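You operate a simulated robot arm through the tools that you are given. There is no shell and no other tool.

Carry out the task below with a simulated two-armed robot. There is one attempt and no reset: what you move stays moved.

Task
Run a water bath at about 40 C and stand the purple-banded bottle in it.
Fine: close the drain, run cold water to the blue line, then hot water till the screen shows it; both taps end closed. Set down upright: what you pick out.

It is judged by the outcome, as a careful person would: the job done as asked, and still so three seconds after it is handed in. It fails if anything else is knocked over, pushed out of place, dropped, spilled or broken.

Robot
Two 7-joint arms with two-finger parallel grippers on one trunk that stands fixed in place. Base frame: the origin is at the foot of the trunk, x ahead of it, y to its left, z up. Readings come in cm, rad, newtons and seconds.
The left shoulder is at [7.1, 15.6, 120.5], the right one opposite. Payload 3.91 kg a hand.
Tool frame (each hand has its own): the origin (TCP) lies between the finger pads and is the grasp point; the fingertips stand 3 cm ahead of it; z points along the fingers, y is the line along which they close. The gripper opens to 11 cm. The fingers are 2 cm wide and 1 cm thick; the gripper's body (4.8 by 11.2 cm) begins 5.5 cm behind the TCP.
Orientation is told as [roll, pitch, yaw] about the base's x, y, z axes, in that order, counted from this pose: with the fingers straight down and closing along the base's y, the tool's x points along the base's -x, its y along +y and its z along -z.

Tools
- The arms move only by the tool drive_tool. It takes "left_series", "right_series" or both (then of equal length, played together; a hand with none holds still); each is a list of rows, each a list of 7 numbers: the shift along the tool's x, y, z in cm, then the turn, a rotation vector about the tool's x, y, z in rad, then the finger opening in cm, from 0 to 11. In form: [[tx, ty, tz, wx, wy, wz, gripper], ...]. A call has 1 to 20 rows; each row is the pose to reach, as a shift and turn from the pose commanded when the call began, along the tool's axes at that moment. Each row takes 0.2 s and may step no farther than 5 cm and 0.15 rad from the row before; otherwise, or with a gripper value out of range, the whole call is refused. Where a pose cannot be reached the arm comes as near as it can. A force on the tool above 40 N (or 10 N above the force at the start of the call, whichever is more), or a blocked arm, ends the call early, and 0.2 s more pass. The fingers move at their own pace (about 10.8 cm/s each) and stop on an object; they squeeze with about 27 N. The grip force told is the motor's: it shows also when the fingers shut on nothing. Time passes only in rows, and 0.2 s behind the last, so rows that repeat a pose let the fingers close. The reply holds the time, the measured pose of the TCP, the force on the tool along the base axes, the opening and the grip force, in the units named above and with some noise, with the torque about the TCP (base axes, N m) and any sound that the robot's microphone picked up.
- Cameras (640 x 400 px; columns grow to the right, rows downward): "scene" is now at [13.27, 2.16, 147.72]; the picture's right is [0.27, -0.96, 0.00], its down [-0.30, -0.08, -0.95] and it looks along [0.92, 0.26, -0.31] (base axes); focal length 290 px, centre (320, 200). "left" rides on the left gripper at [7.2, -1.7, -10.3] in its tool frame; the picture's right is [0.23, 0.97, 0.00], its down [-0.76, 0.18, -0.62] and it looks along [-0.61, 0.14, 0.78] (tool axes); focal length 222 px, centre (320, 200). "right" rides on the right gripper at [7.2, 1.7, -10.3] in its tool frame; the picture's right is [-0.23, 0.97, 0.00], its down [-0.76, -0.18, -0.62] and it looks along [-0.61, -0.14, 0.78] (tool axes); focal length 222 px, centre (320, 200). There is no depth. A picture from a camera that has moved, and an enlarged one, comes with that camera's place and axes in the base frame and with its lens. The place of the scene camera against the robot may be out by one fixed shift of up to 2.5 cm in any direction.
- snapshot(camera): a new picture of that camera. It takes no simulated time.
- move_column(by): slides the trunk up (or, below 0, down) by that many cm; the arms and the scene camera ride with it, the base frame stays. It gives what a move gives, with no picture.
- head_to(pan, tilt): turns the head with the scene camera to pan (to the left, within 1.501 rad either way) and tilt (down, from -0.506 to 1.204), counted from straight ahead of the robot. It gives what a move gives.
- close_up(camera, box): a new picture of the part [left, top, right, bottom] of that camera's present view, enlarged. It takes no simulated time.
- finish_job(): hands the job in; it is judged then, once.

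Nothing tells you positions but the pictures and the camera data. Unless the task says otherwise, let go and move clear before handing in.

The tools are called after "Emit:" as name(argument=value, ...) on one line, values as JSON. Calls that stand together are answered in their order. drive_tool: Moves the arms, as the interface text tells. Its arguments: {"type":"object","properties":{"left_series":{"type":"array"},"right_series":{"type":"array"}},"required":[]} The other tools are called the same way: move_column (by) slides the trunk up or down; head_to (pan, tilt) turns the head that bears the scene camera; snapshot (camera) takes a picture; close_up (camera, box) takes an enlarged picture of a part of a camera's view; finish_job () hands the job in.

At the start:

```text
clock: 0.0
left_tool_pos: [64.74, 55.66, 142.16]
left_tool_rot: [0.001, 0.0, 0.0]
left_contact_force: [-0.5, 0.2, 0.8]
left_ft_torque: [0.02, -0.01, 0.0]
left_width: 11.03
left_finger_force: 0.0
right_tool_pos: [73.79, -4.97, 140.32]
right_tool_rot: [0.0, 0.0, -0.001]
right_contact_force: [0.0, -0.5, -0.2]
right_ft_torque: [0.0, 0.02, 0.01]
right_width: 11.01
right_finger_force: 0.2
trunk travel left (down, up): [-65.0, 29.0]
head pan, tilt: [0.272, 0.314]
```

scene: 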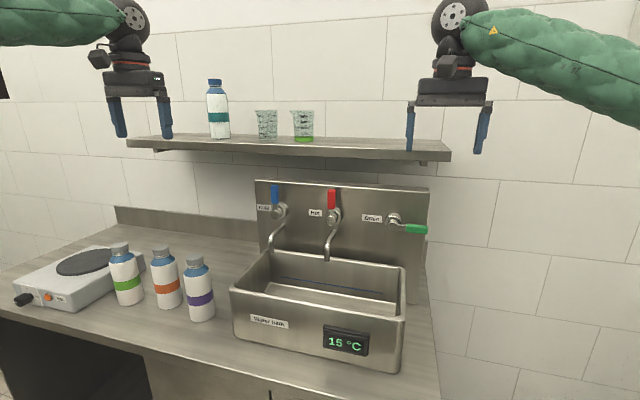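
right: 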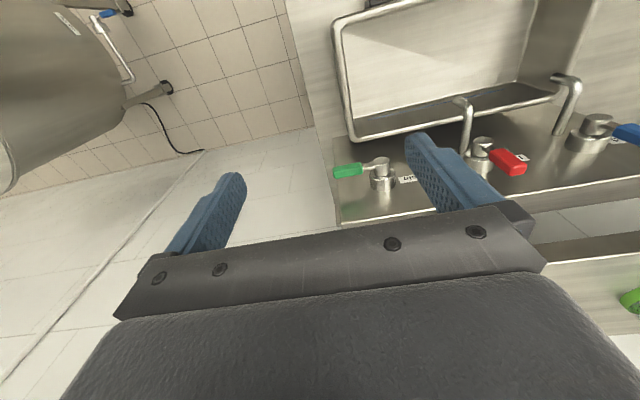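
left: 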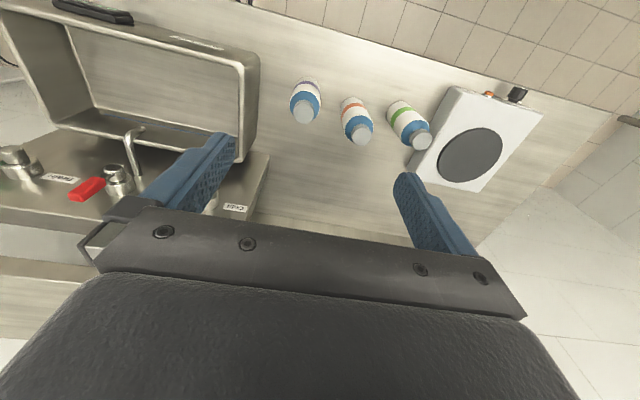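

I see a sink with blue (cold), red (hot) and green (drain) levers on a back panel, a screen reading 15 °C, and three bottles to the left of the sink; the purple one stands nearest the sink. I'll look closer before moving.

Emit:
close_up(camera="scene", box=[230, 170, 450, 308])

Emit:
close_up(camera="scene", box=[90, 230, 250, 330])

Emit:
close_up(camera="scene", box=[220, 250, 430, 381])

Emit:
close_up(camera="right", box=[320, 0, 640, 200])

```text
2.90 times, centred on (340, 239) of scene
camera zoom: at [13.27, 2.16, 147.72], right [0.27, -0.96, 0.0], down [-0.3, -0.08, -0.95], along [0.92, 0.26, -0.31], focal length 839 px, centre (262, 87)
```

zoom: 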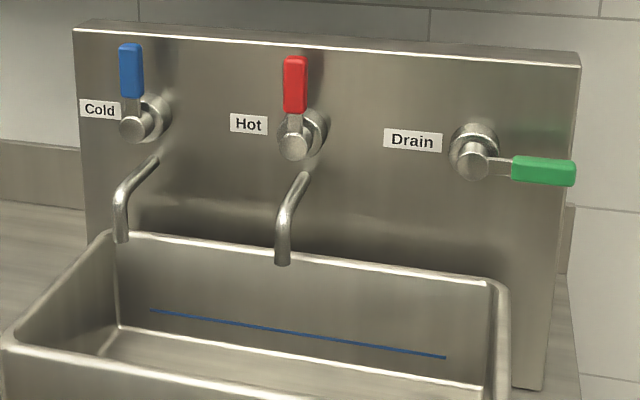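

```text
4.00 times, centred on (170, 280) of scene
camera zoom: at [13.27, 2.16, 147.72], right [0.27, -0.96, 0.0], down [-0.3, -0.08, -0.95], along [0.92, 0.26, -0.31], focal length 1158 px, centre (920, -120)
```

zoom: 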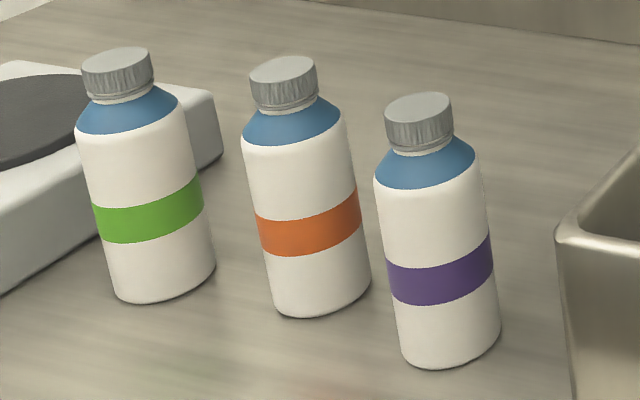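

```text
3.05 times, centred on (325, 316) of scene
camera zoom: at [13.27, 2.16, 147.72], right [0.27, -0.96, 0.0], down [-0.3, -0.08, -0.95], along [0.92, 0.26, -0.31], focal length 882 px, centre (305, -152)
```

zoom: 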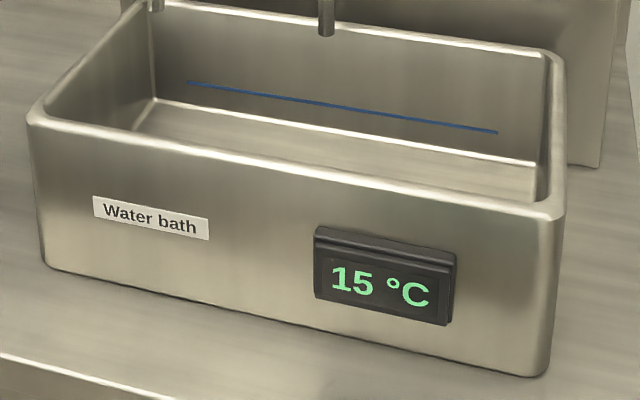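

```text
2.00 times, centred on (480, 100) of right
camera zoom: at [66.56, -3.25, 150.69], right [0.23, 0.97, 0.0], down [0.76, -0.18, 0.62], along [0.61, -0.14, -0.78], focal length 444 px, centre (0, 400)
```

zoom: 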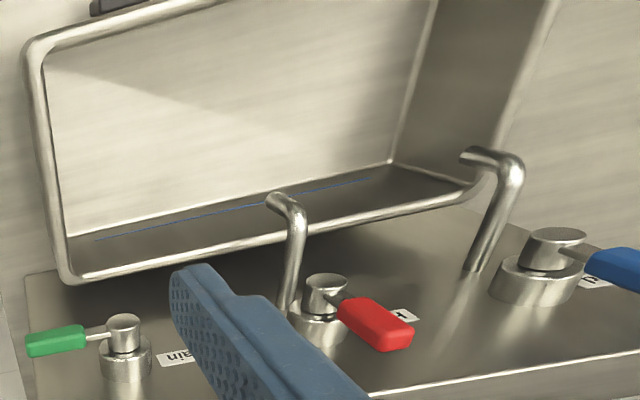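

I place the hubs near x≈88.6, z≈115, with cold at y≈37, hot at y≈20 and drain at y≈3. The purple bottle is near (71.4, 53.8), cap top ≈107.6, the basin spans x 65–86, y −1–39 with its rim at ≈105.5, and the shelf is at z≈137. First I'll bring the right hand back and down, with its fingers pointing forward.

Emit:
drive_tool(right_series=[[2, 0, 1, 0, 0, 0, 6], [4, 0, 2, 0, 0, 0, 6], [6, 0, 4, 0, -0.1, 0, 6], [8, 0, 6, 0, -0.24, 0, 6], [8, 0, 8, 0, -0.38, 0, 6], [8, 0, 10, 0, -0.52, 0, 6], [8, 0, 12, 0, -0.66, 0, 6], [8, 0, 14, 0, -0.8, 0, 6], [8, 0, 16, 0, -0.94, 0, 6], [8, 0, 18, 0, -1.08, 0, 6], [8, 0, 20, 0, -1.22, 0, 6], [8, 0, 21, 0, -1.36, 0, 6], [8, 0, 22, 0, -1.5, 0, 6], [8, 0, 22, 0, -1.5708, 0, 6], [8, 0, 22, 0, -1.5708, 0, 6]])

```text
clock: 3.2
left_tool_pos: [64.18, 55.49, 142.6]
left_tool_rot: [0.002, -0.005, 0.001]
left_contact_force: [-1.6, 0.4, -0.3]
left_ft_torque: [0.0, -0.07, 0.03]
left_width: 10.99
left_finger_force: 0.1
right_tool_pos: [65.24, -5.24, 118.61]
right_tool_rot: [2.93, -1.564, -2.93]
right_contact_force: [-1.3, 0.5, -0.4]
right_ft_torque: [0.0, 0.02, 0.0]
right_width: 5.97
right_finger_force: 0.0
trunk travel left (down, up): [-65.0, 29.0]
head pan, tilt: [0.272, 0.314]
```

The right hand now points forward near (65, −5, 118). I'll look through its camera and the scene camera.

Emit:
snapshot(camera="right")

Emit:
snapshot(camera="scene")

```text
taken
camera right: at [55.12, -3.46, 111.4], right [0.0, 0.97, 0.23], down [-0.63, -0.18, 0.76], along [0.78, -0.14, 0.61], focal length 222 px, centre (320, 200)
```

right: 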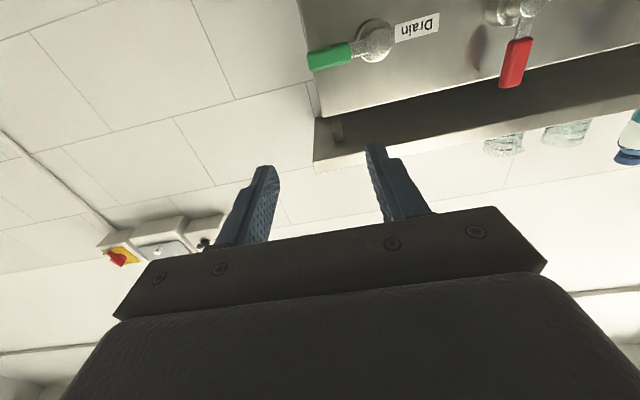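

```text
taken
camera scene: at [12.75, 2.0, 147.8], right [0.27, -0.96, 0.0], down [-0.29, -0.08, -0.95], along [0.92, 0.26, -0.31], focal length 290 px, centre (320, 200)
```

scene: 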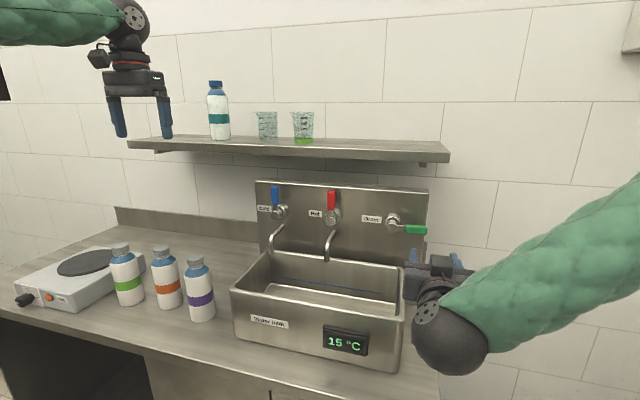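

I'll roll the right hand by +90° so the fingers close vertically around the horizontal drain lever. Turning the lever up will then bring the wrist back to neutral.

Emit:
drive_tool(right_series=[[0, 0, 0, 0, 0, 0.143, 6], [0, 0, 0, 0, 0, 0.286, 6], [0, 0, 0, 0, 0, 0.429, 6], [0, 0, 0, 0, 0, 0.571, 6], [0, 0, 0, 0, 0, 0.714, 6], [0, 0, 0, 0, 0, 0.857, 6], [0, 0, 0, 0, 0, 1.0, 6], [0, 0, 0, 0, 0, 1.143, 6], [0, 0, 0, 0, 0, 1.286, 6], [0, 0, 0, 0, 0, 1.429, 6], [0, 0, 0, 0, 0, 1.571, 6], [0, 0, 0, 0, 0, 1.571, 6]])

Emit:
snapshot(camera="right")

```text
clock: 5.8
left_tool_pos: [64.72, 55.8, 142.23]
left_tool_rot: [0.001, 0.002, -0.001]
left_contact_force: [-0.8, 0.3, -0.2]
left_ft_torque: [0.02, 0.0, 0.01]
left_width: 10.99
left_finger_force: 0.0
right_tool_pos: [65.75, -5.04, 118.29]
right_tool_rot: [1.57, 0.002, -1.571]
right_contact_force: [-0.2, 0.9, -1.2]
right_ft_torque: [0.0, 0.0, -0.01]
right_width: 6.01
right_finger_force: 0.1
trunk travel left (down, up): [-65.0, 29.0]
head pan, tilt: [0.272, 0.314]
```

```text
taken
camera right: at [55.44, 2.3, 120.09], right [0.0, -0.23, 0.97], down [-0.62, -0.76, -0.18], along [0.78, -0.61, -0.14], focal length 222 px, centre (320, 200)
```

right: 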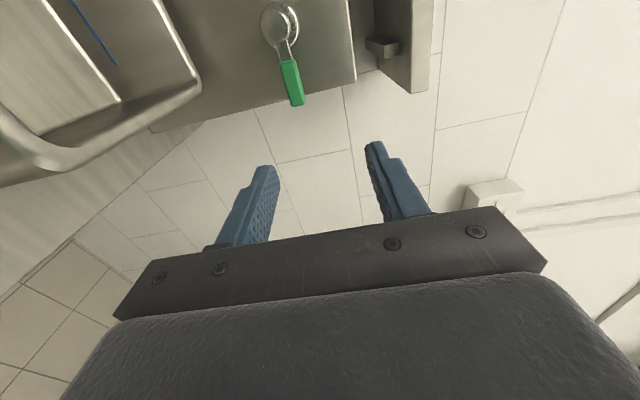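

Drain lever centre is about (88, −3, 115.3). I'll approach to x≈79 and take another look.

Emit:
drive_tool(right_series=[[0.7, -1, 4, 0, 0, 0, 6], [1.4, -2, 8, 0, 0, 0, 6], [2, -3, 11, 0, 0, 0, 6], [2, -3, 13, 0, 0, 0, 6], [2, -3, 13, 0, 0, 0, 6]])

Emit:
snapshot(camera="right")

Emit:
close_up(camera="scene", box=[300, 170, 480, 283])

```text
clock: 7.0
left_tool_pos: [64.65, 55.67, 142.08]
left_tool_rot: [-0.001, 0.001, 0.001]
left_contact_force: [-0.2, 0.1, 0.1]
left_ft_torque: [-0.01, 0.01, 0.01]
left_width: 11.02
left_finger_force: 0.0
right_tool_pos: [78.79, -3.07, 115.32]
right_tool_rot: [1.571, 0.0, -1.571]
right_contact_force: [1.0, 0.1, -0.1]
right_ft_torque: [0.0, 0.01, -0.01]
right_width: 6.02
right_finger_force: 0.0
trunk travel left (down, up): [-65.0, 29.0]
head pan, tilt: [0.272, 0.314]
```

```text
taken
camera right: at [68.35, 4.2, 117.18], right [0.0, -0.23, 0.97], down [-0.62, -0.76, -0.18], along [0.78, -0.61, -0.14], focal length 222 px, centre (320, 200)
```

right: 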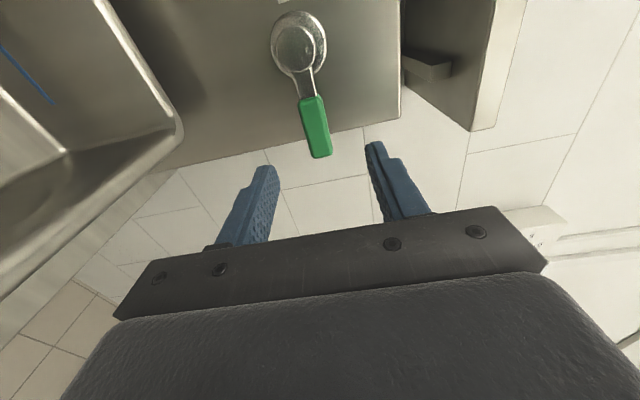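

```text
3.54 times, centred on (390, 226) of scene
camera zoom: at [13.24, 2.14, 147.73], right [0.27, -0.96, 0.0], down [-0.3, -0.08, -0.95], along [0.92, 0.26, -0.31], focal length 1025 px, centre (72, 106)
```

zoom: 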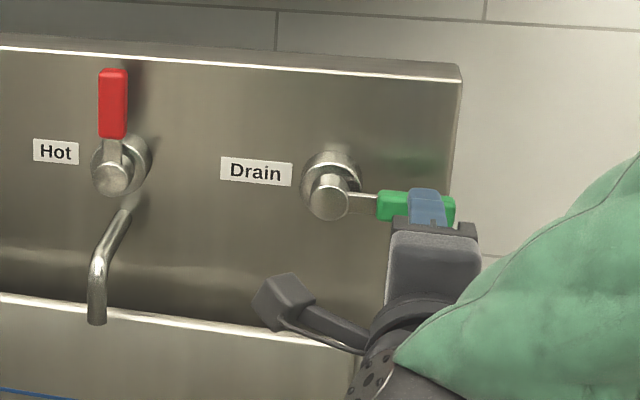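

The lever handle is at about (88.7, −3.1, 115.1) and the hand is lined up with it. I'll advance 8 cm to straddle it, then close.

Emit:
drive_tool(right_series=[[0, -0.1, 3, 0, 0, 0, 5], [0, -0.2, 6, 0, 0, 0, 5], [0, -0.2, 8, 0, 0, 0, 5], [0, -0.2, 8, 0, 0, 0, 5]])

Emit:
snapshot(camera="right")

Emit:
close_up(camera="scene", box=[300, 170, 480, 283])

```text
clock: 8.0
left_tool_pos: [64.73, 55.61, 142.13]
left_tool_rot: [0.0, -0.002, 0.001]
left_contact_force: [0.5, -0.2, -0.1]
left_ft_torque: [0.02, 0.03, -0.01]
left_width: 11.01
left_finger_force: 0.0
right_tool_pos: [86.75, -2.59, 115.41]
right_tool_rot: [1.564, 0.001, -1.579]
right_contact_force: [0.3, -0.5, 0.3]
right_ft_torque: [0.03, -0.02, 0.02]
right_width: 4.98
right_finger_force: 0.1
right hand out of reach, approached as far as the arm can: row 3, 4
trunk travel left (down, up): [-65.0, 29.0]
head pan, tilt: [0.272, 0.314]
```

```text
taken
camera right: at [76.5, 4.81, 117.24], right [0.0, -0.23, 0.97], down [-0.63, -0.76, -0.17], along [0.78, -0.61, -0.15], focal length 222 px, centre (320, 200)
```

right: 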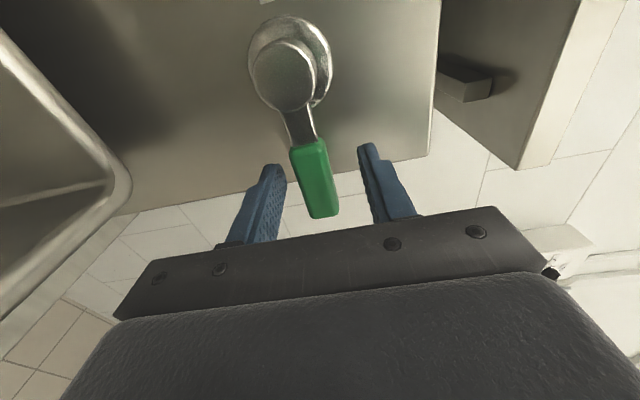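

```text
3.54 times, centred on (390, 226) of scene
camera zoom: at [13.26, 2.16, 147.72], right [0.27, -0.96, 0.0], down [-0.3, -0.08, -0.95], along [0.92, 0.26, -0.31], focal length 1025 px, centre (72, 106)
```

zoom: 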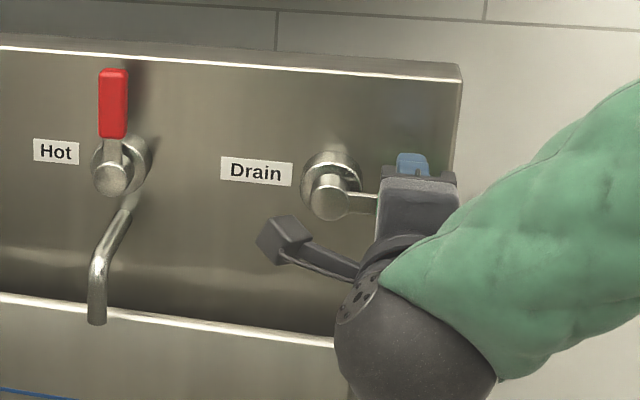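

The fingers straddle the green handle. I'll close on it and try a small upward turn, watching the force.

Emit:
drive_tool(right_series=[[0, 0.1, -0.3, 0, 0, 0, 2], [0, 0.1, -0.3, 0, 0, 0, 0], [0, 0.1, -0.3, 0, 0, 0, 0], [0.02, 0.7, -0.3, 0, 0, -0.1, 0], [0.12, 1.3, -0.3, 0, 0, -0.2, 0], [0.27, 1.9, -0.3, 0, 0, -0.3, 0], [0.27, 1.9, -0.3, 0, 0, -0.3, 0]])

Emit:
snapshot(camera="right")

```text
clock: 9.6
left_tool_pos: [64.92, 55.82, 141.94]
left_tool_rot: [0.0, 0.004, 0.001]
left_contact_force: [0.4, -0.5, 1.5]
left_ft_torque: [0.05, -0.02, 0.01]
left_width: 10.99
left_finger_force: 0.0
right_tool_pos: [86.47, -2.19, 117.12]
right_tool_rot: [1.566, -0.302, -1.569]
right_contact_force: [2.9, 1.1, -26.5]
right_ft_torque: [-1.1, 0.15, 0.72]
right_width: 2.27
right_finger_force: 45.0
trunk travel left (down, up): [-65.0, 29.0]
head pan, tilt: [0.272, 0.314]
```

```text
taken
camera right: at [76.23, 5.2, 116.6], right [0.0, 0.07, 1.0], down [-0.62, -0.78, 0.06], along [0.78, -0.62, 0.04], focal length 222 px, centre (320, 200)
```

right: 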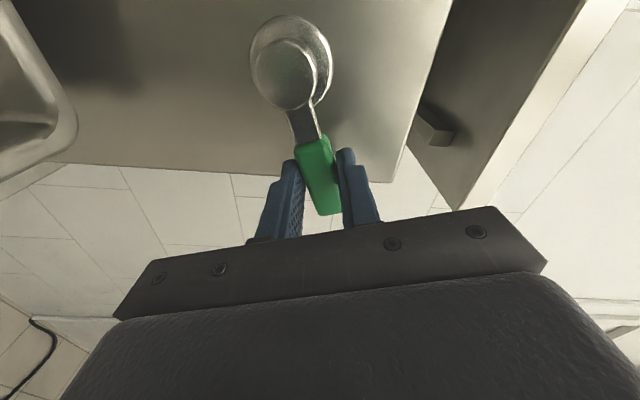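

The lever turns up with moderate, friction-like resistance (~26 N). I'll keep following the arc.

Emit:
drive_tool(right_series=[[0.06, 0.86, 0, 0, 0, -0.14, 0], [0.24, 1.71, 0, 0, 0, -0.28, 0], [0.54, 2.53, 0, 0, 0, -0.42, 0], [0.95, 3.29, 0, 0, 0, -0.56, 0], [1.46, 3.99, 0, 0, 0, -0.7, 0], [1.46, 3.99, 0, 0, 0, -0.7, 0]])

Emit:
snapshot(camera="right")

Emit:
snapshot(camera="scene")

```text
clock: 11.0
left_tool_pos: [65.07, 55.54, 142.1]
left_tool_rot: [0.001, 0.001, -0.002]
left_contact_force: [0.3, 0.1, 0.0]
left_ft_torque: [0.0, 0.02, 0.01]
left_width: 10.99
left_finger_force: 0.0
right_tool_pos: [86.65, 0.1, 120.33]
right_tool_rot: [1.564, -1.003, -1.568]
right_contact_force: [-5.5, 0.1, -33.0]
right_ft_torque: [-0.94, 0.62, -0.02]
right_width: 2.32
right_finger_force: 44.9
trunk travel left (down, up): [-65.0, 29.0]
head pan, tilt: [0.272, 0.314]
```

```text
taken
camera right: at [76.3, 5.52, 115.34], right [0.0, 0.7, 0.72], down [-0.62, -0.56, 0.55], along [0.78, -0.45, 0.43], focal length 222 px, centre (320, 200)
```

right: 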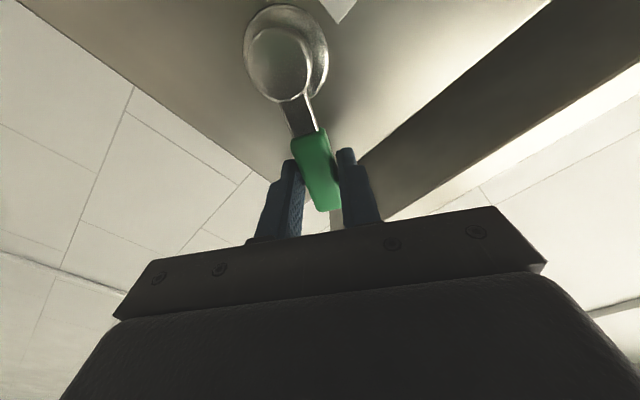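

```text
taken
camera scene: at [13.54, 2.13, 147.69], right [0.27, -0.96, 0.0], down [-0.3, -0.08, -0.95], along [0.92, 0.26, -0.31], focal length 290 px, centre (320, 200)
```

scene: 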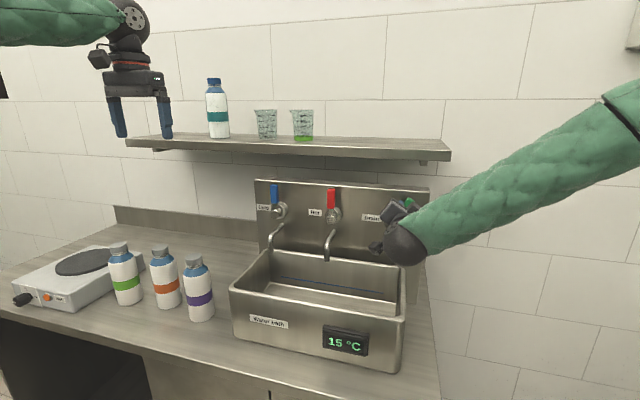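

The lever has turned about 57° and is pulling the hand inward, so I'm slightly outside its true radius. I'll trim toward the hub and finish the turn to vertical.

Emit:
drive_tool(right_series=[[0.5, 0.3, 0, 0, 0, -0.07, 0], [0.6, 1.1, 0, 0, 0, -0.2, 0], [0.75, 1.9, 0, 0, 0, -0.33, 0], [0.95, 2.6, 0, 0, 0, -0.45, 0], [1.3, 3.3, 0, 0, 0, -0.57, 0], [1.3, 3.3, 0, 0, 0, -0.57, 0]])

Emit:
snapshot(camera="right")

Emit:
close_up(camera="scene", box=[300, 170, 480, 283])

```text
clock: 12.5
left_tool_pos: [64.62, 55.54, 142.14]
left_tool_rot: [0.003, 0.001, 0.001]
left_contact_force: [0.4, 0.5, 0.0]
left_ft_torque: [0.0, -0.01, 0.03]
left_width: 11.0
left_finger_force: 0.0
right_tool_pos: [86.58, 3.1, 121.08]
right_tool_rot: [-0.43, -1.567, 0.42]
right_contact_force: [9.0, -38.9, -3.7]
right_ft_torque: [-0.99, 0.71, 0.07]
right_width: 2.16
right_finger_force: 44.9
trunk travel left (down, up): [-65.0, 29.0]
head pan, tilt: [0.272, 0.314]
stopped in row 6 (right hand): the force on the tool passed its limit at 46 N (the readings are from after the stop); the commanded pose is now the measured one
```

```text
taken
camera right: at [76.29, 4.91, 114.0], right [0.01, 0.97, 0.23], down [-0.62, -0.17, 0.76], along [0.78, -0.15, 0.6], focal length 222 px, centre (320, 200)
```

right: 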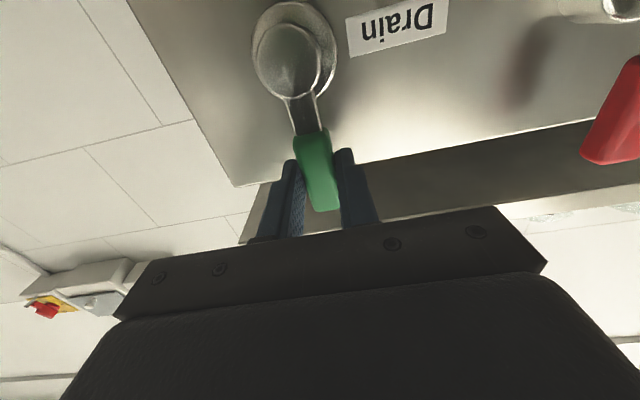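

```text
3.54 times, centred on (390, 226) of scene
camera zoom: at [13.32, 1.94, 147.73], right [0.27, -0.96, 0.0], down [-0.3, -0.08, -0.95], along [0.92, 0.26, -0.31], focal length 1025 px, centre (72, 106)
```

zoom: 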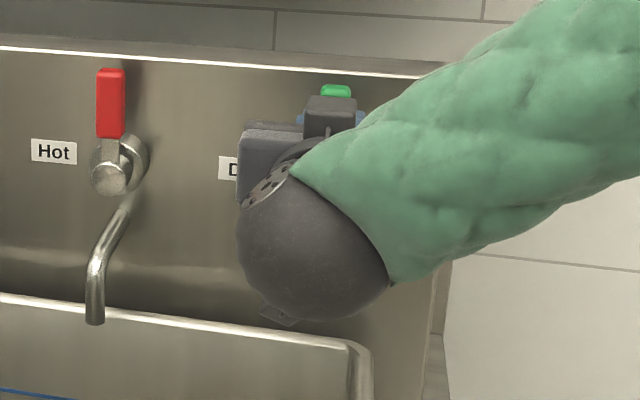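

The drain lever is vertical and met its end stop, so the drain is closed. I'll release, back straight off and check.

Emit:
drive_tool(right_series=[[0, 0, 0, 0, 0, 0, 3], [0, 0, 0, 0, 0, 0, 5], [0, 0, 0, 0, 0, 0, 5], [0, 0, -4, 0, 0, 0, 5], [0, 0, -8, 0, 0, 0, 5], [0, -4, -12, 0, 0, 0, 5], [0, -8, -16, 0, 0, 0, 5], [0, -12, -19, 0, 0, 0, 5], [0, -16, -20, 0, 0, 0, 5], [0, -20, -20, 0, 0, 0, 5], [0, -20, -20, 0, 0, 0, 5]])

Emit:
snapshot(camera="scene")

Emit:
close_up(camera="scene", box=[230, 170, 450, 308])

```text
refused: row 6 steps farther than a row can; nothing moved
```

```text
taken
camera scene: at [13.32, 1.94, 147.73], right [0.27, -0.96, 0.0], down [-0.3, -0.08, -0.95], along [0.92, 0.26, -0.31], focal length 290 px, centre (320, 200)
```

scene: 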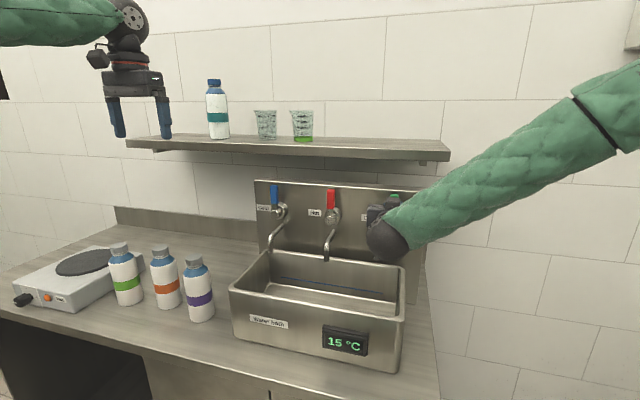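

```text
2.90 times, centred on (340, 239) of scene
camera zoom: at [13.32, 1.94, 147.73], right [0.27, -0.96, 0.0], down [-0.3, -0.08, -0.95], along [0.92, 0.26, -0.31], focal length 839 px, centre (262, 87)
```

zoom: 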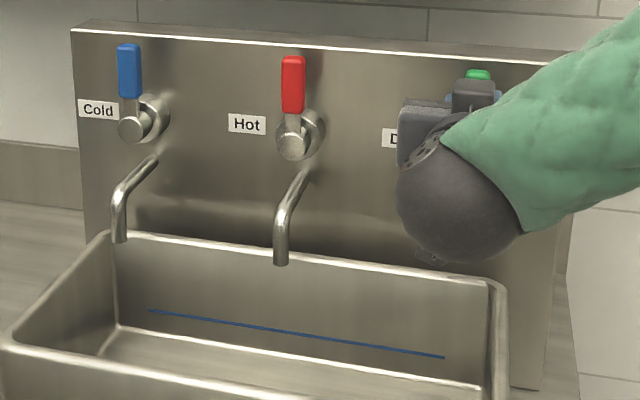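

Step too big; I'll back off in smaller steps.

Emit:
drive_tool(right_series=[[0, 0, 0, 0, 0, 0, 3], [0, 0, 0, 0, 0, 0, 5], [0, 0, 0, 0, 0, 0, 5], [0, 0, -4, 0, 0, 0, 5], [0, 0, -8, 0, 0, 0, 5], [0, -3, -11, 0, 0, 0, 5], [0, -6, -14, 0, 0, 0, 5], [0, -9, -17, 0, 0, 0, 5], [0, -12, -20, 0, 0, 0, 5], [0, -16, -22, 0, 0, 0, 5], [0, -20, -24, 0, 0, 0, 5], [0, -20, -24, 0, 0, 0, 5]])

Emit:
snapshot(camera="scene")

Emit:
close_up(camera="scene", box=[230, 170, 450, 308])

```text
clock: 15.1
left_tool_pos: [64.65, 55.95, 142.1]
left_tool_rot: [-0.002, 0.0, 0.002]
left_contact_force: [-0.7, 0.1, 0.0]
left_ft_torque: [-0.03, -0.02, -0.03]
left_width: 11.0
left_finger_force: 0.0
right_tool_pos: [63.9, -13.42, 123.42]
right_tool_rot: [-0.375, -1.564, 0.367]
right_contact_force: [-0.1, -0.1, -0.2]
right_ft_torque: [-0.03, 0.01, -0.01]
right_width: 5.01
right_finger_force: 0.0
right hand out of reach, approached as far as the arm can: row 10, 11, 12
trunk travel left (down, up): [-65.0, 29.0]
head pan, tilt: [0.272, 0.314]
```

```text
taken
camera scene: at [13.23, 2.3, 147.72], right [0.27, -0.96, 0.0], down [-0.3, -0.08, -0.95], along [0.92, 0.26, -0.31], focal length 290 px, centre (320, 200)
```

scene: 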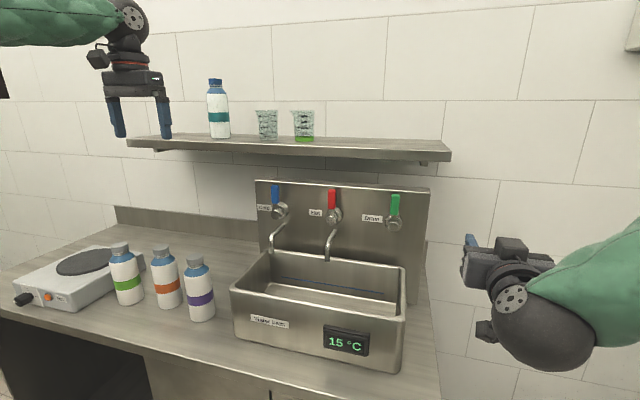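

```text
2.90 times, centred on (340, 239) of scene
camera zoom: at [13.23, 2.3, 147.72], right [0.27, -0.96, 0.0], down [-0.3, -0.08, -0.95], along [0.92, 0.26, -0.31], focal length 839 px, centre (262, 87)
```

zoom: 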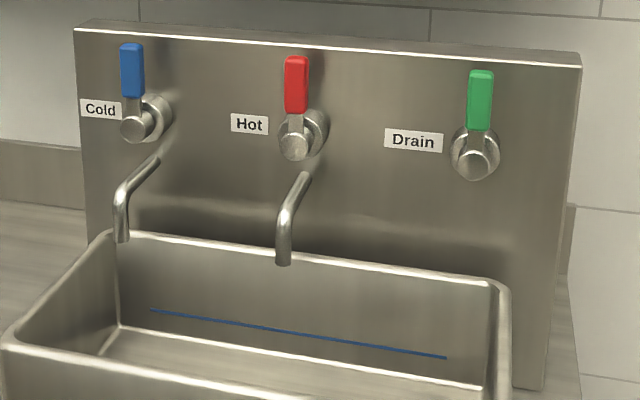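

All three levers now point up, so the drain is shut and the taps are closed. Next I'll bring the left hand forward-pointing in front of the blue (cold) lever, which should be around (88.5, 37.3, 121).

Emit:
drive_tool(left_series=[[0.5, 0, 1.5, 0, -0.1, 0, 8], [0.5, -1, 3, 0, -0.22, 0, 8], [0, -2.5, 5, 0, -0.36, 0, 8], [0, -4, 7, 0, -0.5, 0, 8], [0, -6, 9, 0, -0.64, 0, 8], [0, -8, 11, 0, -0.78, 0, 7], [0, -10, 13, 0, -0.92, 0, 7], [0, -12, 15, 0, -1.06, 0, 6], [0, -14, 17, 0, -1.2, 0, 6], [0, -16, 19, 0, -1.34, 0, 6], [0, -18, 20.5, 0, -1.48, 0, 6], [0, -18.3, 20.9, 0, -1.5708, 0, 6], [0, -18.3, 20.9, 0, -1.5708, 0, 6]])

Emit:
snapshot(camera="left")

Emit:
snapshot(camera="scene")

```text
clock: 17.9
left_tool_pos: [64.59, 37.53, 121.29]
left_tool_rot: [-2.677, -1.57, 2.679]
left_contact_force: [0.0, 0.9, 0.0]
left_ft_torque: [0.03, -0.02, -0.03]
left_width: 6.01
left_finger_force: 0.0
right_tool_pos: [63.94, -13.5, 123.35]
right_tool_rot: [-0.166, -1.562, 0.155]
right_contact_force: [-0.7, 0.0, 0.0]
right_ft_torque: [-0.01, -0.03, 0.01]
right_width: 5.0
right_finger_force: 0.1
trunk travel left (down, up): [-65.0, 29.0]
head pan, tilt: [0.272, 0.314]
```

```text
taken
camera left: at [54.31, 35.72, 114.19], right [0.0, 0.97, -0.23], down [-0.62, 0.18, 0.76], along [0.78, 0.14, 0.61], focal length 222 px, centre (320, 200)
```

left: 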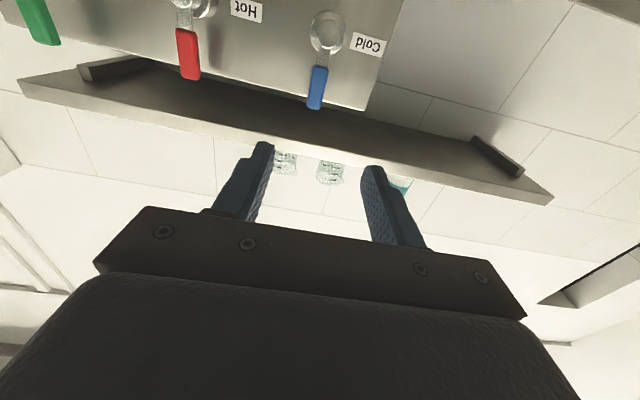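

```text
taken
camera scene: at [13.24, 2.12, 147.73], right [0.27, -0.96, 0.0], down [-0.3, -0.08, -0.95], along [0.92, 0.26, -0.31], focal length 290 px, centre (320, 200)
```

scene: 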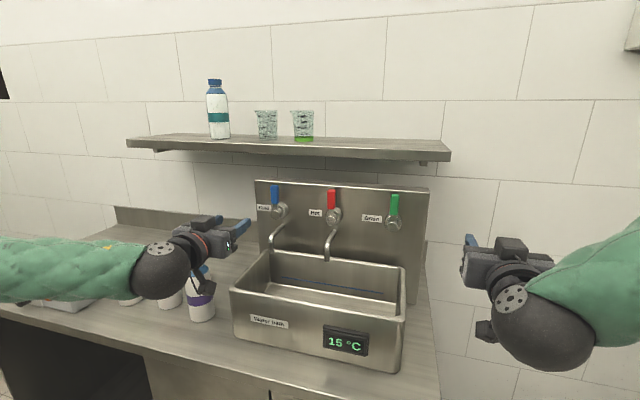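

The blue lever centre is at about (88.7, 36.9, 121.2), hub (88.6, 36.8, 115.1). The shelf is well behind the panel. I'll advance to x≈78 and check.

Emit:
drive_tool(left_series=[[0, -0.2, 4, 0, 0, 0, 6], [0, -0.4, 8, 0, 0, 0, 6], [0, -0.4, 12, 0, 0, 0, 6], [0, -0.4, 15, 0, 0, 0, 6], [0, -0.4, 15, 0, 0, 0, 6]])

Emit:
snapshot(camera="left")

Emit:
snapshot(camera="scene")

```text
clock: 19.1
left_tool_pos: [79.65, 37.23, 121.35]
left_tool_rot: [-2.398, -1.568, 2.4]
left_contact_force: [0.2, 0.0, 0.5]
left_ft_torque: [-0.01, 0.02, 0.0]
left_width: 6.02
left_finger_force: 0.0
right_tool_pos: [63.96, -13.41, 123.47]
right_tool_rot: [-0.278, -1.564, 0.269]
right_contact_force: [-0.9, 0.1, 1.1]
right_ft_torque: [0.0, 0.01, 0.0]
right_width: 5.0
right_finger_force: 0.1
trunk travel left (down, up): [-65.0, 29.0]
head pan, tilt: [0.272, 0.314]
```

```text
taken
camera left: at [69.22, 35.48, 114.12], right [0.0, 0.97, -0.23], down [-0.62, 0.18, 0.76], along [0.78, 0.14, 0.61], focal length 222 px, centre (320, 200)
```

left: 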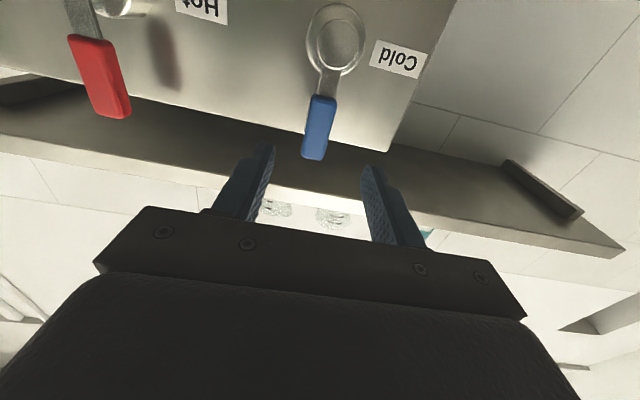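

```text
taken
camera scene: at [13.16, 2.2, 147.74], right [0.27, -0.96, 0.0], down [-0.3, -0.08, -0.95], along [0.92, 0.26, -0.31], focal length 290 px, centre (320, 200)
```

scene: 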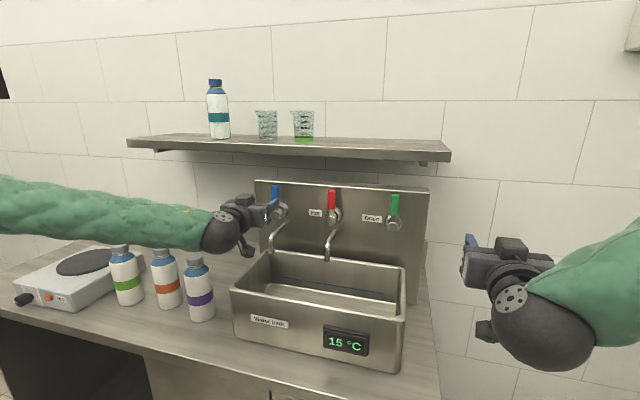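

Aligned. I'll advance 7 cm and grip the blue handle.

Emit:
drive_tool(left_series=[[0, 0, 3, 0, 0, 0, 5], [0, 0, 6, 0, 0, 0, 5], [0, 0, 7, 0, 0, 0, 5], [0, 0, 7, 0, 0, 0, 2], [0, 0, 7, 0, 0, 0, 0], [0, 0, 7, 0, 0, 0, 0]])

Emit:
snapshot(camera="left")

```text
clock: 20.5
left_tool_pos: [86.76, 36.98, 121.32]
left_tool_rot: [0.395, -1.57, -0.395]
left_contact_force: [-0.8, -4.2, -0.8]
left_ft_torque: [-0.21, 0.35, -0.22]
left_width: 2.19
left_finger_force: 44.8
right_tool_pos: [64.03, -13.52, 123.38]
right_tool_rot: [-0.15, -1.562, 0.139]
right_contact_force: [0.2, -0.3, 0.6]
right_ft_torque: [0.0, -0.01, -0.01]
right_width: 5.0
right_finger_force: 0.0
trunk travel left (down, up): [-65.0, 29.0]
head pan, tilt: [0.272, 0.314]
```

```text
taken
camera left: at [76.35, 35.3, 114.12], right [0.0, 0.97, -0.23], down [-0.62, 0.18, 0.76], along [0.78, 0.14, 0.61], focal length 222 px, centre (320, 200)
```

left: 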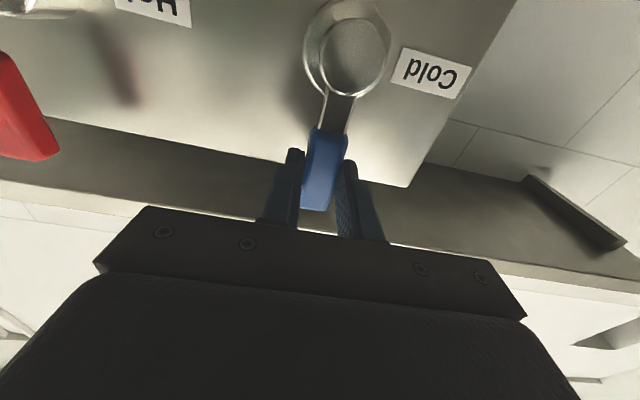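

The blue handle is gripped. I'll turn it toward the open side (right, where the drain lever was) in a first small step.

Emit:
drive_tool(left_series=[[0.05, -0.85, 0, 0, 0, 0.14, 0], [0.23, -1.67, 0, 0, 0, 0.28, 0], [0.52, -2.45, 0, 0, 0, 0.42, 0], [0.52, -2.45, 0, 0, 0, 0.42, 0]])

Emit:
snapshot(camera="left")

Emit:
snapshot(camera="scene")

```text
clock: 21.5
left_tool_pos: [86.67, 34.46, 120.7]
left_tool_rot: [1.572, -1.148, -1.571]
left_contact_force: [5.1, -9.1, 0.9]
left_ft_torque: [-0.44, -0.18, -0.43]
left_width: 2.17
left_finger_force: 45.0
right_tool_pos: [64.0, -13.52, 123.45]
right_tool_rot: [-0.08, -1.565, 0.07]
right_contact_force: [-0.2, 0.8, -0.2]
right_ft_torque: [-0.03, -0.02, 0.01]
right_width: 4.99
right_finger_force: 0.1
trunk travel left (down, up): [-65.0, 29.0]
head pan, tilt: [0.272, 0.314]
```

```text
taken
camera left: at [76.35, 35.88, 113.53], right [0.0, 0.98, 0.19], down [-0.62, -0.15, 0.77], along [0.78, -0.12, 0.61], focal length 222 px, centre (320, 200)
```

left: 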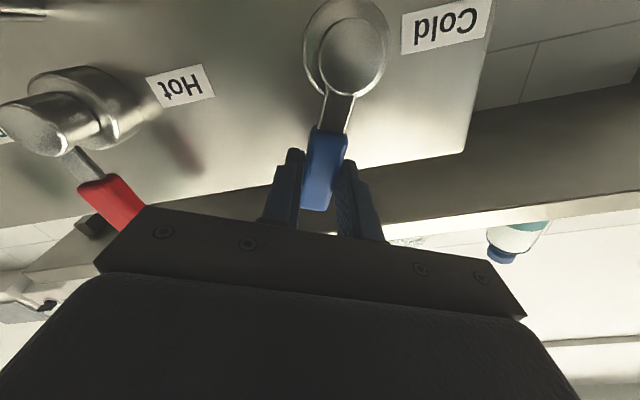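

```text
taken
camera scene: at [13.31, 2.05, 147.73], right [0.27, -0.96, 0.0], down [-0.3, -0.08, -0.95], along [0.92, 0.26, -0.31], focal length 290 px, centre (320, 200)
```

scene: 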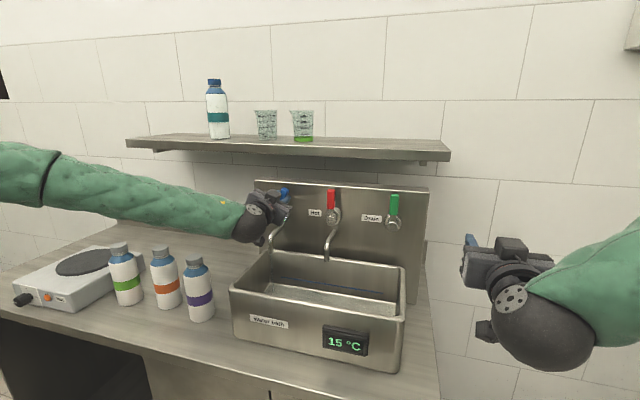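

The lever turned easily about 24°. I'll check the basin for water.

Emit:
close_up(camera="scene", box=[225, 200, 415, 319])

```text
3.36 times, centred on (320, 260) of scene
camera zoom: at [13.31, 2.05, 147.73], right [0.27, -0.96, 0.0], down [-0.3, -0.08, -0.95], along [0.92, 0.26, -0.31], focal length 973 px, centre (320, 0)
```

zoom: 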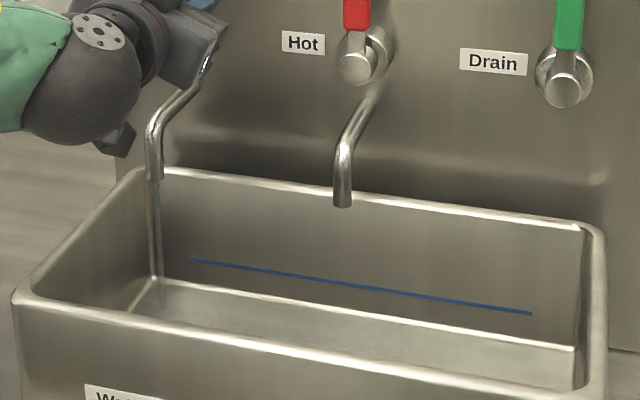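

Cold water is running in a thin stream. I'll open a bit further and watch the fill rate.

Emit:
drive_tool(left_series=[[0.05, -0.85, 0, 0, 0, 0.14, 0], [0.23, -1.67, 0, 0, 0, 0.28, 0], [0.52, -2.45, 0, 0, 0, 0.42, 0], [0.52, -2.45, 0, 0, 0, 0.42, 0], [0.52, -2.45, 0, 0, 0, 0.42, 0], [0.52, -2.45, 0, 0, 0, 0.42, 0], [0.52, -2.45, 0, 0, 0, 0.42, 0]])

Emit:
close_up(camera="scene", box=[225, 200, 415, 319])

```text
clock: 23.1
left_tool_pos: [86.67, 32.49, 119.17]
left_tool_rot: [1.569, -0.729, -1.569]
left_contact_force: [-7.8, -19.2, -9.7]
left_ft_torque: [-1.18, 0.28, -0.23]
left_width: 2.18
left_finger_force: 45.5
right_tool_pos: [63.88, -13.69, 123.29]
right_tool_rot: [0.004, -1.565, -0.015]
right_contact_force: [-0.7, 0.1, -0.4]
right_ft_torque: [-0.02, -0.01, 0.01]
right_width: 4.99
right_finger_force: 0.1
trunk travel left (down, up): [-65.0, 29.0]
head pan, tilt: [0.272, 0.314]
```

```text
3.36 times, centred on (320, 260) of scene
camera zoom: at [13.27, 1.96, 147.72], right [0.27, -0.96, 0.0], down [-0.3, -0.08, -0.95], along [0.92, 0.26, -0.31], focal length 973 px, centre (320, 0)
```

zoom: 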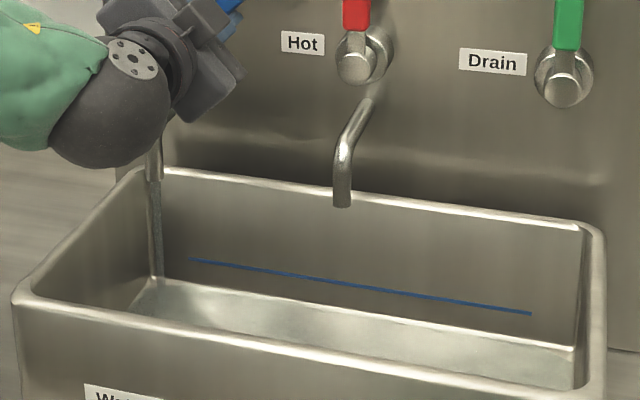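

Filling at a steady pace. I'll hold here and let it run a few seconds.

Emit:
drive_tool(left_series=[[0, 0, 0, 0, 0, 0, 0], [0, 0, 0, 0, 0, 0, 0], [0, 0, 0, 0, 0, 0, 0], [0, 0, 0, 0, 0, 0, 0], [0, 0, 0, 0, 0, 0, 0], [0, 0, 0, 0, 0, 0, 0], [0, 0, 0, 0, 0, 0, 0], [0, 0, 0, 0, 0, 0, 0], [0, 0, 0, 0, 0, 0, 0], [0, 0, 0, 0, 0, 0, 0], [0, 0, 0, 0, 0, 0, 0], [0, 0, 0, 0, 0, 0, 0], [0, 0, 0, 0, 0, 0, 0], [0, 0, 0, 0, 0, 0, 0], [0, 0, 0, 0, 0, 0, 0]])

Emit:
close_up(camera="scene", box=[225, 200, 415, 319])

```text
clock: 26.3
left_tool_pos: [86.66, 32.48, 119.31]
left_tool_rot: [1.571, -0.729, -1.569]
left_contact_force: [-8.3, -15.8, -7.6]
left_ft_torque: [-1.0, 0.25, -0.19]
left_width: 2.21
left_finger_force: 45.1
right_tool_pos: [63.92, -13.5, 123.34]
right_tool_rot: [-0.04, -1.564, 0.03]
right_contact_force: [-0.6, 0.4, 0.5]
right_ft_torque: [-0.01, 0.02, -0.01]
right_width: 5.02
right_finger_force: 0.2
trunk travel left (down, up): [-65.0, 29.0]
head pan, tilt: [0.272, 0.314]
```

```text
3.36 times, centred on (320, 260) of scene
camera zoom: at [13.25, 2.01, 147.73], right [0.27, -0.96, 0.0], down [-0.3, -0.08, -0.95], along [0.92, 0.26, -0.31], focal length 973 px, centre (320, 0)
```

zoom: 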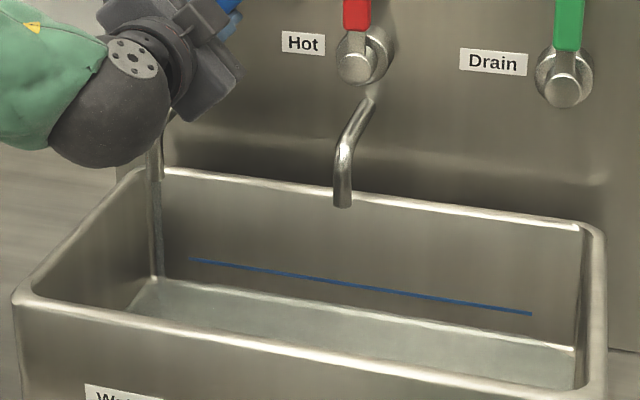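

The level is creeping up. I'll magnify the region around the blue line to measure it.

Emit:
close_up(camera="scene", box=[270, 270, 350, 320])

```text
8.00 times, centred on (310, 295) of scene
camera zoom: at [13.25, 2.01, 147.73], right [0.27, -0.96, 0.0], down [-0.3, -0.08, -0.95], along [0.92, 0.26, -0.31], focal length 2316 px, centre (400, -560)
```

zoom: 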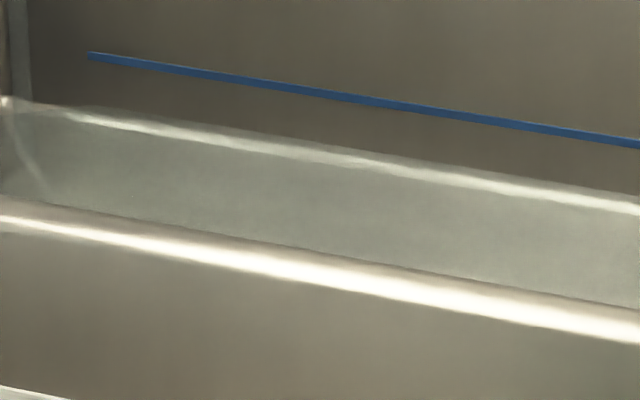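

Emit:
drive_tool(left_series=[[0, 0, 0, 0, 0, 0, 0], [0, 0, 0, 0, 0, 0, 0], [0, 0, 0, 0, 0, 0, 0], [0, 0, 0, 0, 0, 0, 0], [0, 0, 0, 0, 0, 0, 0], [0, 0, 0, 0, 0, 0, 0], [0, 0, 0, 0, 0, 0, 0], [0, 0, 0, 0, 0, 0, 0], [0, 0, 0, 0, 0, 0, 0], [0, 0, 0, 0, 0, 0, 0], [0, 0, 0, 0, 0, 0, 0], [0, 0, 0, 0, 0, 0, 0], [0, 0, 0, 0, 0, 0, 0], [0, 0, 0, 0, 0, 0, 0], [0, 0, 0, 0, 0, 0, 0], [0, 0, 0, 0, 0, 0, 0], [0, 0, 0, 0, 0, 0, 0], [0, 0, 0, 0, 0, 0, 0], [0, 0, 0, 0, 0, 0, 0], [0, 0, 0, 0, 0, 0, 0]])

Emit:
close_up(camera="scene", box=[270, 270, 350, 320])

Emit:
close_up(camera="scene", box=[225, 230, 415, 349])

```text
clock: 30.5
left_tool_pos: [86.63, 32.5, 119.23]
left_tool_rot: [1.571, -0.73, -1.571]
left_contact_force: [-4.9, -14.7, -5.4]
left_ft_torque: [-0.88, 0.06, -0.32]
left_width: 2.2
left_finger_force: 45.0
right_tool_pos: [63.98, -13.59, 123.3]
right_tool_rot: [-0.038, -1.563, 0.026]
right_contact_force: [0.4, 0.8, 0.6]
right_ft_torque: [0.03, 0.03, -0.02]
right_width: 5.02
right_finger_force: 0.1
trunk travel left (down, up): [-65.0, 29.0]
head pan, tilt: [0.272, 0.314]
```

```text
8.00 times, centred on (310, 295) of scene
camera zoom: at [13.26, 2.0, 147.72], right [0.27, -0.96, 0.0], down [-0.3, -0.08, -0.95], along [0.92, 0.26, -0.31], focal length 2316 px, centre (400, -560)
```

zoom: 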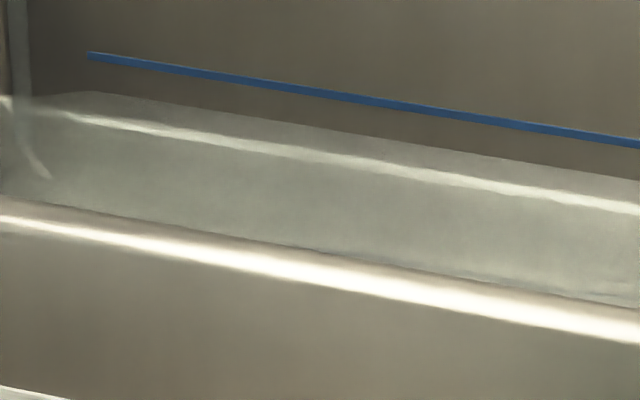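

```text
3.36 times, centred on (320, 290) of scene
camera zoom: at [13.26, 2.0, 147.72], right [0.27, -0.96, 0.0], down [-0.3, -0.08, -0.95], along [0.92, 0.26, -0.31], focal length 973 px, centre (320, -101)
```

zoom: 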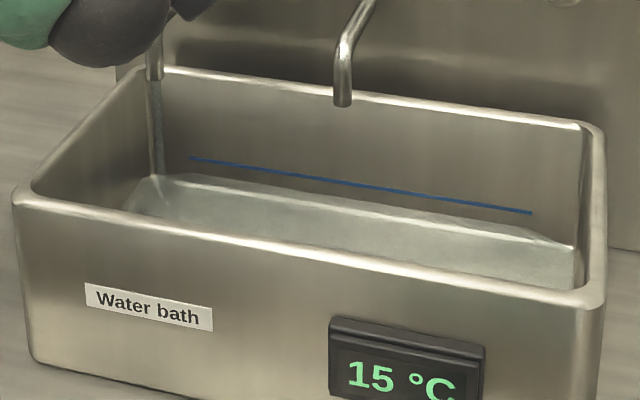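

The waterline is clear now, about 36 px (~1.3 cm) below the line and rising ~2.6 px/s. I'll run another 8 s and measure again.

Emit:
drive_tool(left_series=[[0, 0, 0, 0, 0, 0, 0], [0, 0, 0, 0, 0, 0, 0], [0, 0, 0, 0, 0, 0, 0], [0, 0, 0, 0, 0, 0, 0], [0, 0, 0, 0, 0, 0, 0], [0, 0, 0, 0, 0, 0, 0], [0, 0, 0, 0, 0, 0, 0], [0, 0, 0, 0, 0, 0, 0], [0, 0, 0, 0, 0, 0, 0], [0, 0, 0, 0, 0, 0, 0], [0, 0, 0, 0, 0, 0, 0], [0, 0, 0, 0, 0, 0, 0], [0, 0, 0, 0, 0, 0, 0], [0, 0, 0, 0, 0, 0, 0], [0, 0, 0, 0, 0, 0, 0], [0, 0, 0, 0, 0, 0, 0], [0, 0, 0, 0, 0, 0, 0], [0, 0, 0, 0, 0, 0, 0], [0, 0, 0, 0, 0, 0, 0], [0, 0, 0, 0, 0, 0, 0]])

Emit:
close_up(camera="scene", box=[270, 270, 350, 320])

```text
clock: 34.7
left_tool_pos: [86.81, 32.52, 119.4]
left_tool_rot: [1.571, -0.729, -1.569]
left_contact_force: [-6.4, -15.3, -6.5]
left_ft_torque: [-0.96, 0.14, -0.32]
left_width: 2.2
left_finger_force: 44.8
right_tool_pos: [63.89, -13.7, 123.44]
right_tool_rot: [-0.032, -1.563, 0.023]
right_contact_force: [0.2, 0.1, 0.5]
right_ft_torque: [0.0, 0.01, 0.02]
right_width: 5.01
right_finger_force: 0.0
trunk travel left (down, up): [-65.0, 29.0]
head pan, tilt: [0.272, 0.314]
```

```text
8.00 times, centred on (310, 295) of scene
camera zoom: at [13.27, 2.01, 147.72], right [0.27, -0.96, 0.0], down [-0.3, -0.08, -0.95], along [0.92, 0.26, -0.31], focal length 2316 px, centre (400, -560)
```

zoom: 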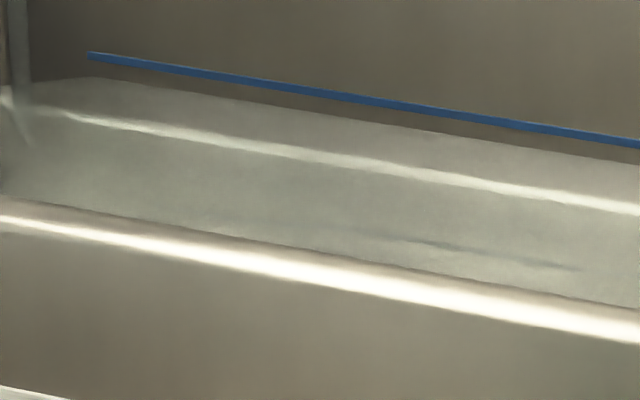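

The gap is now ~21 px, rising ~3.6 px/s. I'll run another 4 s, and then start closing since the turn itself takes over a second.

Emit:
drive_tool(left_series=[[0, 0, 0, 0, 0, 0, 0], [0, 0, 0, 0, 0, 0, 0], [0, 0, 0, 0, 0, 0, 0], [0, 0, 0, 0, 0, 0, 0], [0, 0, 0, 0, 0, 0, 0], [0, 0, 0, 0, 0, 0, 0], [0, 0, 0, 0, 0, 0, 0], [0, 0, 0, 0, 0, 0, 0], [0, 0, 0, 0, 0, 0, 0], [0, 0, 0, 0, 0, 0, 0], [0, 0, 0, 0, 0, 0, 0], [0, 0, 0, 0, 0, 0, 0], [0, 0, 0, 0, 0, 0, 0], [0, 0, 0, 0, 0, 0, 0], [0, 0, 0, 0, 0, 0, 0], [0, 0, 0, 0, 0, 0, 0], [0, 0, 0, 0, 0, 0, 0], [0, 0, 0, 0, 0, 0, 0]])

Emit:
close_up(camera="scene", box=[270, 270, 350, 320])

```text
clock: 38.5
left_tool_pos: [86.71, 32.43, 119.27]
left_tool_rot: [1.572, -0.73, -1.57]
left_contact_force: [-5.1, -15.3, -6.5]
left_ft_torque: [-0.9, 0.14, -0.29]
left_width: 2.22
left_finger_force: 45.4
right_tool_pos: [63.91, -13.59, 123.32]
right_tool_rot: [-0.039, -1.562, 0.029]
right_contact_force: [-0.2, -0.1, -0.4]
right_ft_torque: [0.0, 0.01, -0.04]
right_width: 5.0
right_finger_force: 0.1
trunk travel left (down, up): [-65.0, 29.0]
head pan, tilt: [0.272, 0.314]
```

```text
8.00 times, centred on (310, 295) of scene
camera zoom: at [13.27, 2.01, 147.72], right [0.27, -0.96, 0.0], down [-0.3, -0.08, -0.95], along [0.92, 0.26, -0.31], focal length 2316 px, centre (400, -560)
```

zoom: 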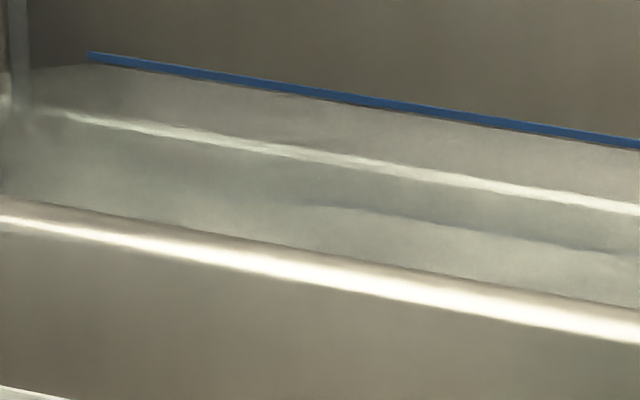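

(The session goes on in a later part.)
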